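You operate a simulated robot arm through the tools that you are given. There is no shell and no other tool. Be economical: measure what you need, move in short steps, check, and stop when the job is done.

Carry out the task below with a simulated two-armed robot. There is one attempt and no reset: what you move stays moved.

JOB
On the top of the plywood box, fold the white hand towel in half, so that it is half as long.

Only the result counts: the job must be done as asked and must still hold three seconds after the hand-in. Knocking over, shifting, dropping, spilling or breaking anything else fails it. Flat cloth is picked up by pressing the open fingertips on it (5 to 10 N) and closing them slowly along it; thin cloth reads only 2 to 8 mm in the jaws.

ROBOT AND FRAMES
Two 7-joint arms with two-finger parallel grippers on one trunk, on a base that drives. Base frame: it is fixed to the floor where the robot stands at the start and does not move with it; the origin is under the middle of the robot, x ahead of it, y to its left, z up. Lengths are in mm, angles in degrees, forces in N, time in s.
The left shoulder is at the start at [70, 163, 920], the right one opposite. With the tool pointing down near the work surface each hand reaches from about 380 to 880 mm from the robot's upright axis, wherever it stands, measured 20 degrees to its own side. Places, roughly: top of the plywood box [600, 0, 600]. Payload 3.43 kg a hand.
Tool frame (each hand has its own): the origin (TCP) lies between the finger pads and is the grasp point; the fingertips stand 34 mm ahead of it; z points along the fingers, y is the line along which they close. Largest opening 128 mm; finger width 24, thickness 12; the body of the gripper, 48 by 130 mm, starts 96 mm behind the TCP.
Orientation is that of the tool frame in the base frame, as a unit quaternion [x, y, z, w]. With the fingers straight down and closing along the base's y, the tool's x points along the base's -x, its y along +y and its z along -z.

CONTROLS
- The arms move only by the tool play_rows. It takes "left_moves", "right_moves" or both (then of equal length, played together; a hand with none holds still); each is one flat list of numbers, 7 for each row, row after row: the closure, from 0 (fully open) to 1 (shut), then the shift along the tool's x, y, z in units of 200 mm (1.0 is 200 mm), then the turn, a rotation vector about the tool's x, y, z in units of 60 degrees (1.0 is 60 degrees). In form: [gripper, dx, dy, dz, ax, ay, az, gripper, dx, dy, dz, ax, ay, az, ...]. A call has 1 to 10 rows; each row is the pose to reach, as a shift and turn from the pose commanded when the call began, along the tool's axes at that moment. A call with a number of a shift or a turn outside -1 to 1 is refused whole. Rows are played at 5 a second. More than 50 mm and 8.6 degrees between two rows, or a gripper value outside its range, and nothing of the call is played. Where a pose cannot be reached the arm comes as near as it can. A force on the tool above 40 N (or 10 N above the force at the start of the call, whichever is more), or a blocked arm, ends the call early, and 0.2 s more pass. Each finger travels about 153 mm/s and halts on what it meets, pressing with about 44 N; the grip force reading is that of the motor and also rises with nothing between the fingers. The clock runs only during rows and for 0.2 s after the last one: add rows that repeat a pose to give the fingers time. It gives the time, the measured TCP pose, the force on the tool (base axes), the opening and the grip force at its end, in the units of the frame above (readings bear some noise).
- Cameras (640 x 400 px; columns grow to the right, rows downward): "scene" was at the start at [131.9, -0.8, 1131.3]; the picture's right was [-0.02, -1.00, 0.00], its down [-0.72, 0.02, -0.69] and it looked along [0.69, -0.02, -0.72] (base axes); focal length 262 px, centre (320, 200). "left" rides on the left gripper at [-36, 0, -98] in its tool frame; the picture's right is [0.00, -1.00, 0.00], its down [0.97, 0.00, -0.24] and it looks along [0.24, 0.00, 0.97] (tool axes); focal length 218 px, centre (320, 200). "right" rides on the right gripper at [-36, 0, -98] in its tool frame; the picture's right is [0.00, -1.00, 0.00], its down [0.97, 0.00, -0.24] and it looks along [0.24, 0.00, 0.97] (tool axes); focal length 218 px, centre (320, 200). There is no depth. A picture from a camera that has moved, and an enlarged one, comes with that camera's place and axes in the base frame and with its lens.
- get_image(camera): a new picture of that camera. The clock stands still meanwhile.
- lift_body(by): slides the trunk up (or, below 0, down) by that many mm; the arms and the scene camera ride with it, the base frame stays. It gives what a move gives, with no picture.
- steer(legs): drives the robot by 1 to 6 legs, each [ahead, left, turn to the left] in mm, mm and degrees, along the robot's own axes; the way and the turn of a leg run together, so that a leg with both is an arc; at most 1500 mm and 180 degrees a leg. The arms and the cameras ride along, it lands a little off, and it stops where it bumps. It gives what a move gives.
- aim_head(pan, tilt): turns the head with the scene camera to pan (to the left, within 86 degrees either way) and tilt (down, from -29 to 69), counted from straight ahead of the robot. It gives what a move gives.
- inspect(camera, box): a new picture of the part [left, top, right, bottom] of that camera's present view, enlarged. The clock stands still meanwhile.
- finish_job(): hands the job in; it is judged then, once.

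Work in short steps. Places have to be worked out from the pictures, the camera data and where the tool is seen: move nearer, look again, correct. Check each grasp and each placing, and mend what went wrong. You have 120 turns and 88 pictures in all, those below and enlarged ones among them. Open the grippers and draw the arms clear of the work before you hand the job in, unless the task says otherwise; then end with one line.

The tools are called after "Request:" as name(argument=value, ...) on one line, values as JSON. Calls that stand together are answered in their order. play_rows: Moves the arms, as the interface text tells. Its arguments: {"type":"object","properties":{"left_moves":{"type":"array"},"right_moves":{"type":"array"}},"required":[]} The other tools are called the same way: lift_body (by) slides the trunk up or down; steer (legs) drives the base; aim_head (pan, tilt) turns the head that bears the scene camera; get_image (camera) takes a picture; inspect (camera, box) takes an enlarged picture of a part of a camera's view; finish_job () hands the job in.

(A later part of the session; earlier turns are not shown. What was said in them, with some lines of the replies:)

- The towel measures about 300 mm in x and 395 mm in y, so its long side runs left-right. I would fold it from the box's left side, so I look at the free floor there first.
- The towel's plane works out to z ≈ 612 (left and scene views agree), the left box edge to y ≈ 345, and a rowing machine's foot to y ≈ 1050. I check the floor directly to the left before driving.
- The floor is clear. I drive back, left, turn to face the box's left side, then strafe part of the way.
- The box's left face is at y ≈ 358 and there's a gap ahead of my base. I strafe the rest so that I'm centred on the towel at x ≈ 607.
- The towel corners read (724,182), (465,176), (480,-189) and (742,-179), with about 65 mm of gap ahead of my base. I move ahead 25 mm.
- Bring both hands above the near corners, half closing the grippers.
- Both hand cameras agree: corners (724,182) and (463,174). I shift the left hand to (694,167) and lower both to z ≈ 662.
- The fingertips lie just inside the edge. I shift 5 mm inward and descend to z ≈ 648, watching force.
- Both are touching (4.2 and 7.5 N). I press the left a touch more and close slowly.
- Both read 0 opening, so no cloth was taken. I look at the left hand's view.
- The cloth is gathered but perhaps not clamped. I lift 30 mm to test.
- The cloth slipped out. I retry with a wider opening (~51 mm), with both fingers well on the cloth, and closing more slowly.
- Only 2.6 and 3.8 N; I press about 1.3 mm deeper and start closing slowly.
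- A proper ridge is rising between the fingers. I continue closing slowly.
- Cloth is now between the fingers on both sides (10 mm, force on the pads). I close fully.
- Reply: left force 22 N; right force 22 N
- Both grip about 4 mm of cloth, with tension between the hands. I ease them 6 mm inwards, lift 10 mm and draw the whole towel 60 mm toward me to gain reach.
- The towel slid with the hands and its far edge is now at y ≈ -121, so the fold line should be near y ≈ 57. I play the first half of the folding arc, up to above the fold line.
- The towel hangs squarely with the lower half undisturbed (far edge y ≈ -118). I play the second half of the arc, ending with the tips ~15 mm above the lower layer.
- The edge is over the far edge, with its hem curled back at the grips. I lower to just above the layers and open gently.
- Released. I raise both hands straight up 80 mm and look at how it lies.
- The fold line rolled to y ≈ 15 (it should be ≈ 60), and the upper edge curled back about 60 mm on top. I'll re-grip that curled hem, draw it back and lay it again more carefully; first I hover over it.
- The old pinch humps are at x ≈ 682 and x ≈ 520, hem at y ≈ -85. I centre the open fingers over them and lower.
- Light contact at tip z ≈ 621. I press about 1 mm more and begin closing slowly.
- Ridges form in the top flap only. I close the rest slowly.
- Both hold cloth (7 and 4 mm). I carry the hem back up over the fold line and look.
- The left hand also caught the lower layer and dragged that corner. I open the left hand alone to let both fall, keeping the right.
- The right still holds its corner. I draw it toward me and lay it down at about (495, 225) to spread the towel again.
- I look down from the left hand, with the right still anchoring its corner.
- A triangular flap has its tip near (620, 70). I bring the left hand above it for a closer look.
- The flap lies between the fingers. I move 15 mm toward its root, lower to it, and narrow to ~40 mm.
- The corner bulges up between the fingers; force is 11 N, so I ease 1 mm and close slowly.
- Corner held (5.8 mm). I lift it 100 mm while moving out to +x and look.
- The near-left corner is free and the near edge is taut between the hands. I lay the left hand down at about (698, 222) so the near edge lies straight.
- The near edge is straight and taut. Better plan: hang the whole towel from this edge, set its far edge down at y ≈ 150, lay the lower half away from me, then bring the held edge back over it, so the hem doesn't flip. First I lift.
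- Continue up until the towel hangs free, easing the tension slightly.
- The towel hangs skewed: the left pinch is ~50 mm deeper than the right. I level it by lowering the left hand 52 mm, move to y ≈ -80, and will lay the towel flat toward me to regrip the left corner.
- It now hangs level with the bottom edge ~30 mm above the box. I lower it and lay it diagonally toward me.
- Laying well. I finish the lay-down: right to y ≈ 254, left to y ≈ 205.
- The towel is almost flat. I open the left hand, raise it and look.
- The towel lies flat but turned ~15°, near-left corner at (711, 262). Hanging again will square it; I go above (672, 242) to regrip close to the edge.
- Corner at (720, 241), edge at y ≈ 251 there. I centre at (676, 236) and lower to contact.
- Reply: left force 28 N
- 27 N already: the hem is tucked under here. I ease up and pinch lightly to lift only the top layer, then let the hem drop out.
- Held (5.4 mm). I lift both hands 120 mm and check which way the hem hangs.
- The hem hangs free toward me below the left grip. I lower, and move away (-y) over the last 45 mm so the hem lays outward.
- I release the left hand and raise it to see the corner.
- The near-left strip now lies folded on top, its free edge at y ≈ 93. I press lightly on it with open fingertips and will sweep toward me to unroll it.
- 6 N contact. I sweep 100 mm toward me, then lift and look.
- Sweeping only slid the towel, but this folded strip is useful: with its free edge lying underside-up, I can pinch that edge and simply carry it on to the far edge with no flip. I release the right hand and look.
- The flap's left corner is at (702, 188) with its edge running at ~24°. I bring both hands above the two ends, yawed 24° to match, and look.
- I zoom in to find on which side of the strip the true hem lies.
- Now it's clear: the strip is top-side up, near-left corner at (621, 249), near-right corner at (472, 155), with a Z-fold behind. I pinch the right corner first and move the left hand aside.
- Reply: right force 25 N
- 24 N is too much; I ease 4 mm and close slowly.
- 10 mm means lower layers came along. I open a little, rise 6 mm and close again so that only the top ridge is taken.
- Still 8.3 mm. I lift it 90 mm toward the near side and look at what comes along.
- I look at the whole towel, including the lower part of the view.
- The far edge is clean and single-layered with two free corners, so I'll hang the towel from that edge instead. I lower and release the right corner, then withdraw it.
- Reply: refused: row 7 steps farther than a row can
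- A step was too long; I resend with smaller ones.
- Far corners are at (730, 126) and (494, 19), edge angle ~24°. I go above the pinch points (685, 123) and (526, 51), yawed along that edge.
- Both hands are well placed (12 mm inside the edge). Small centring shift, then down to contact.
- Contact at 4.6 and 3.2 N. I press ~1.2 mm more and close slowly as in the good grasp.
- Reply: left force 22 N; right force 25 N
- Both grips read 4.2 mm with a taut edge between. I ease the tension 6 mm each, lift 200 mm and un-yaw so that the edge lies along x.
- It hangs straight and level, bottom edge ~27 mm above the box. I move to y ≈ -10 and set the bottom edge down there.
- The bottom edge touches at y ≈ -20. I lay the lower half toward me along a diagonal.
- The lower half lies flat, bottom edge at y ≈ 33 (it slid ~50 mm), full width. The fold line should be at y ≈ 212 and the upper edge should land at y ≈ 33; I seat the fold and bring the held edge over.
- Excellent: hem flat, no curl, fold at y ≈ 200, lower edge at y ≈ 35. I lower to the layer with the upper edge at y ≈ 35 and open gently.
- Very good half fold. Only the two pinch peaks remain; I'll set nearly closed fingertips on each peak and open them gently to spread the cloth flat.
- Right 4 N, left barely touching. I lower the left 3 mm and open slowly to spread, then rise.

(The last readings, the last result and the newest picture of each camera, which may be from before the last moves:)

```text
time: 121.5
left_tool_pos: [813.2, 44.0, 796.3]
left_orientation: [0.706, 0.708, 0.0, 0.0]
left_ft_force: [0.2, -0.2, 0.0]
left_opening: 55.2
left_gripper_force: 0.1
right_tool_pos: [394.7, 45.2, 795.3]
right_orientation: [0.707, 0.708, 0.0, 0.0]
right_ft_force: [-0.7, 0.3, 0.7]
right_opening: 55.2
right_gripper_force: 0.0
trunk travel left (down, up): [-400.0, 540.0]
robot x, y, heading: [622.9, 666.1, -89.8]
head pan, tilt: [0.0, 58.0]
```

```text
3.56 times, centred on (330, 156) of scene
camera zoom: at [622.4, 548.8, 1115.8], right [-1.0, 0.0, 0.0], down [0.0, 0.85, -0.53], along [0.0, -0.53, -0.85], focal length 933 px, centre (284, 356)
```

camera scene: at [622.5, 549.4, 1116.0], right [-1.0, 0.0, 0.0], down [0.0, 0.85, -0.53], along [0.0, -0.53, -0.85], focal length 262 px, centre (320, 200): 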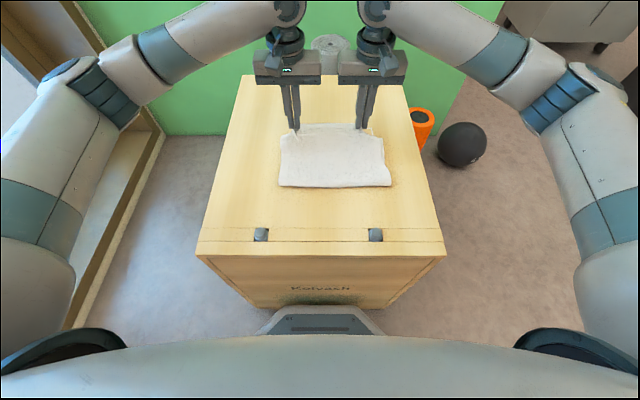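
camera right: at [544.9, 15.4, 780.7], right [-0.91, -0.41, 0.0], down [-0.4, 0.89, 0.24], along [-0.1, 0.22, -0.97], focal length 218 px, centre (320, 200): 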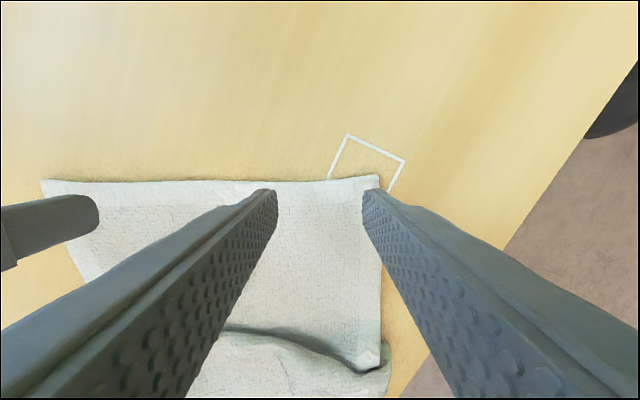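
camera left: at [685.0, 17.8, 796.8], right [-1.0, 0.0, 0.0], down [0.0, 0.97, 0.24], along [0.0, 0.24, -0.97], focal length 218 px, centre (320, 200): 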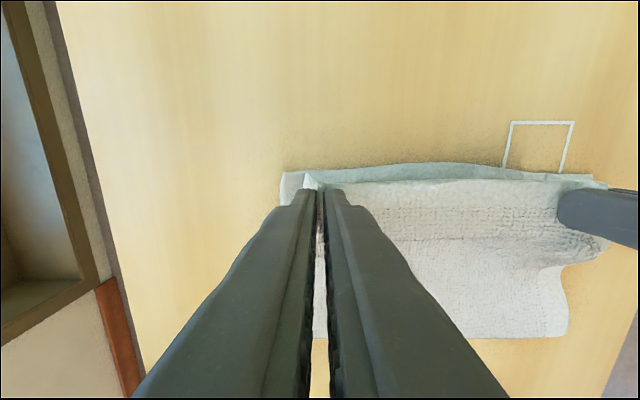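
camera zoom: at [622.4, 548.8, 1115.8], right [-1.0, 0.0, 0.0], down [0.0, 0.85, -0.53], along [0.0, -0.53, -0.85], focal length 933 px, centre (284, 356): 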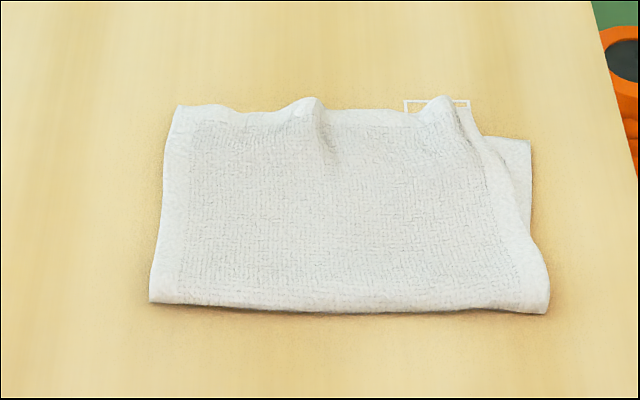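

The left side is flat now; the upper right corner sits ~43 mm inside the lower one. I'll anchor the left part with the left hand and draw the upper right corner outward with light pressure; first I position above.

Request:
play_rows(left_moves=[0.57, 0.05, -0.16, 0.05, 0, 0, 0, 0.57, 0.1, -0.32, 0.1, 0, 0, 0, 0.57, 0.17, -0.49, 0.2, 0, 0, 0, 0.57, 0.23, -0.65, 0.3, 0, 0, 0, 0.57, 0.28, -0.815, 0.4, 0, 0, 0, 0.57, 0.28, -0.815, 0.6, 0, 0, 0, 0.57, 0.28, -0.815, 0.69, 0, 0, 0, 0.57, 0.28, -0.815, 0.71, 0, 0, 0, 0.57, 0.28, -0.815, 0.718, 0, 0, 0, 0.57, 0.28, -0.815, 0.718, 0, 0, 0], right_moves=[0.65, 0, 0.12, 0.05, 0, 0, 0, 0.75, 0, 0.24, 0.1, 0, 0, 0, 0.85, 0, 0.36, 0.2, 0, 0, 0, 0.92, 0, 0.48, 0.3, 0, 0, 0, 0.92, -0.015, 0.565, 0.4, 0, 0, 0, 0.92, -0.015, 0.565, 0.55, 0, 0, 0, 0.92, -0.015, 0.565, 0.64, 0, 0, 0, 0.92, -0.015, 0.565, 0.67, 0, 0, 0, 0.92, -0.015, 0.565, 0.69, 0, 0, 0, 0.92, -0.015, 0.565, 0.69, 0, 0, 0])

```text
time: 123.7
left_tool_pos: [649.4, 101.4, 651.7]
left_orientation: [0.707, 0.707, 0.0, 0.0]
left_ft_force: [-1.8, 0.5, 4.5]
left_opening: 55.2
left_gripper_force: 0.0
right_tool_pos: [509.1, 42.3, 657.6]
right_orientation: [0.707, 0.708, 0.0, 0.0]
right_ft_force: [0.6, -0.7, -0.4]
right_opening: 10.3
right_gripper_force: 0.1
trunk travel left (down, up): [-400.0, 540.0]
robot x, y, heading: [623.4, 669.4, -89.6]
head pan, tilt: [0.0, 58.0]
```

Left anchors at 4.5 N; I increase it, lower the right until it touches and sweep 40 mm outward, then lift both.

Request:
play_rows(left_moves=[0.57, 0, 0, 0.012, 0, 0, 0, 0.57, 0, 0, 0.014, 0, 0, 0, 0.57, 0, 0, 0.014, 0, 0, 0, 0.57, 0, 0, 0.014, 0, 0, 0, 0.57, 0, 0, 0.014, 0, 0, 0, 0.57, 0, 0, 0.014, 0, 0, 0, 0.57, 0, 0, 0.014, 0, 0, 0, 0.57, 0, 0, 0.014, 0, 0, 0], right_moves=[0.92, 0, 0, 0.015, 0, 0, 0, 0.92, 0, 0, 0.024, 0, 0, 0, 0.92, 0.01, -0.04, 0.024, 0, 0, 0, 0.92, 0.02, -0.08, 0.024, 0, 0, 0, 0.92, 0.03, -0.12, 0.025, 0, 0, 0, 0.92, 0.045, -0.16, 0.026, 0, 0, 0, 0.92, 0.06, -0.2, 0.027, 0, 0, 0, 0.92, 0.06, -0.22, 0.027, 0, 0, 0])

Request:
play_rows(left_moves=[0.57, 0, 0, 0, 0, 0, 0, 0.57, 0, 0, 0, 0, 0, 0, 0.57, 0, 0, 0, 0, 0, 0, 0.57, 0, 0, -0.15, 0, 0, 0, 0.57, 0, 0, -0.35, 0, 0, 0, 0.57, 0, 0.2, -0.45, 0, 0, 0, 0.57, 0, 0.4, -0.55, 0, 0, 0, 0.57, 0, 0.6, -0.6, 0, 0, 0, 0.57, 0, 0.8, -0.6, 0, 0, 0], right_moves=[0.92, 0, 0, -0.1, 0, 0, 0, 0.92, 0, 0, -0.25, 0, 0, 0, 0.92, 0, -0.1, -0.4, 0, 0, 0, 0.92, 0, -0.2, -0.5, 0, 0, 0, 0.92, 0, -0.3, -0.6, 0, 0, 0, 0.92, 0, -0.4, -0.6, 0, 0, 0, 0.92, 0, -0.4, -0.6, 0, 0, 0, 0.92, 0, -0.4, -0.6, 0, 0, 0, 0.92, 0, -0.4, -0.6, 0, 0, 0])

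Request:
inspect(camera="scene", box=[240, 100, 420, 212])

```text
time: 125.5
left_tool_pos: [648.6, 100.8, 649.4]
left_orientation: [0.707, 0.707, 0.001, 0.001]
left_ft_force: [-4.5, 0.6, 15.6]
left_opening: 55.2
left_gripper_force: 0.0
right_tool_pos: [464.2, 54.8, 654.3]
right_orientation: [0.706, 0.708, 0.0, 0.0]
right_ft_force: [-0.2, -0.2, -0.3]
right_opening: 10.4
right_gripper_force: 0.5
trunk travel left (down, up): [-400.0, 540.0]
robot x, y, heading: [622.0, 666.6, -90.0]
head pan, tilt: [0.0, 58.0]
```

```text
time: 127.5
left_tool_pos: [805.8, 100.2, 768.8]
left_orientation: [0.706, 0.708, 0.0, 0.0]
left_ft_force: [0.6, -0.4, 0.3]
left_opening: 55.0
left_gripper_force: 0.1
right_tool_pos: [385.2, 50.6, 775.8]
right_orientation: [0.706, 0.708, 0.0, -0.001]
right_ft_force: [0.5, 0.1, 0.3]
right_opening: 10.0
right_gripper_force: 0.0
trunk travel left (down, up): [-400.0, 540.0]
robot x, y, heading: [615.8, 666.8, -89.9]
head pan, tilt: [0.0, 58.0]
```

```text
3.56 times, centred on (330, 156) of scene
camera zoom: at [623.1, 549.1, 1115.9], right [-1.0, 0.0, 0.0], down [0.0, 0.85, -0.53], along [0.0, -0.53, -0.85], focal length 933 px, centre (284, 356)
```

zoom: 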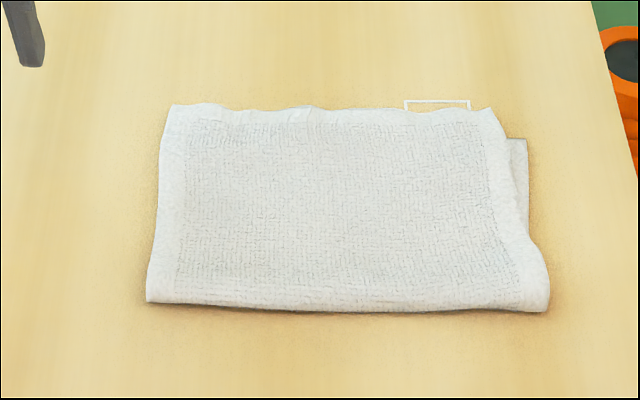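

The towel now lies flat, folded in half, with edges matching within about 20 mm. I open the grippers and draw the arms further clear before handing in.

Request:
play_rows(left_moves=[0.4, 0, 0.15, -0.15, 0, 0, 0, 0.2, 0, 0.3, -0.3, 0, 0, 0, 0, 0, 0.45, -0.4, 0, 0, 0, 0, 0, 0.45, -0.4, 0, 0, 0], right_moves=[0.7, 0, -0.15, -0.15, 0, 0, 0, 0.4, 0, -0.3, -0.3, 0, 0, 0, 0, 0, -0.45, -0.4, 0, 0, 0, 0, 0, -0.45, -0.4, 0, 0, 0])

Request:
get_image(camera="scene")

```text
time: 128.5
left_tool_pos: [899.7, 100.0, 848.2]
left_orientation: [0.706, 0.708, 0.0, -0.001]
left_ft_force: [0.3, 0.4, -1.1]
left_opening: 128.2
left_gripper_force: 0.1
right_tool_pos: [295.4, 52.1, 854.5]
right_orientation: [0.707, 0.707, 0.0, -0.001]
right_ft_force: [0.6, 0.1, -0.1]
right_opening: 127.9
right_gripper_force: 0.0
trunk travel left (down, up): [-400.0, 540.0]
robot x, y, heading: [623.8, 664.5, -90.2]
head pan, tilt: [0.0, 58.0]
```

```text
8 pictures are left
camera scene: at [622.5, 548.2, 1115.7], right [-1.0, 0.0, 0.0], down [0.0, 0.85, -0.53], along [0.0, -0.53, -0.85], focal length 262 px, centre (320, 200)
```

scene: 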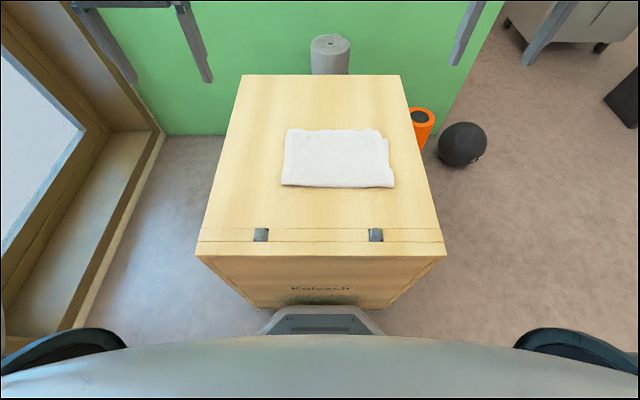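

The towel lies folded on the box top, the arms are clear and the other objects are where they were. I hand in.

Request:
finish_job()

```text
The job is handed in.
```

The white towel is folded in half on top of the plywood box: about 185 mm long, down from about 360 mm. Its edges match to within roughly 25 mm, and nothing else looks moved.
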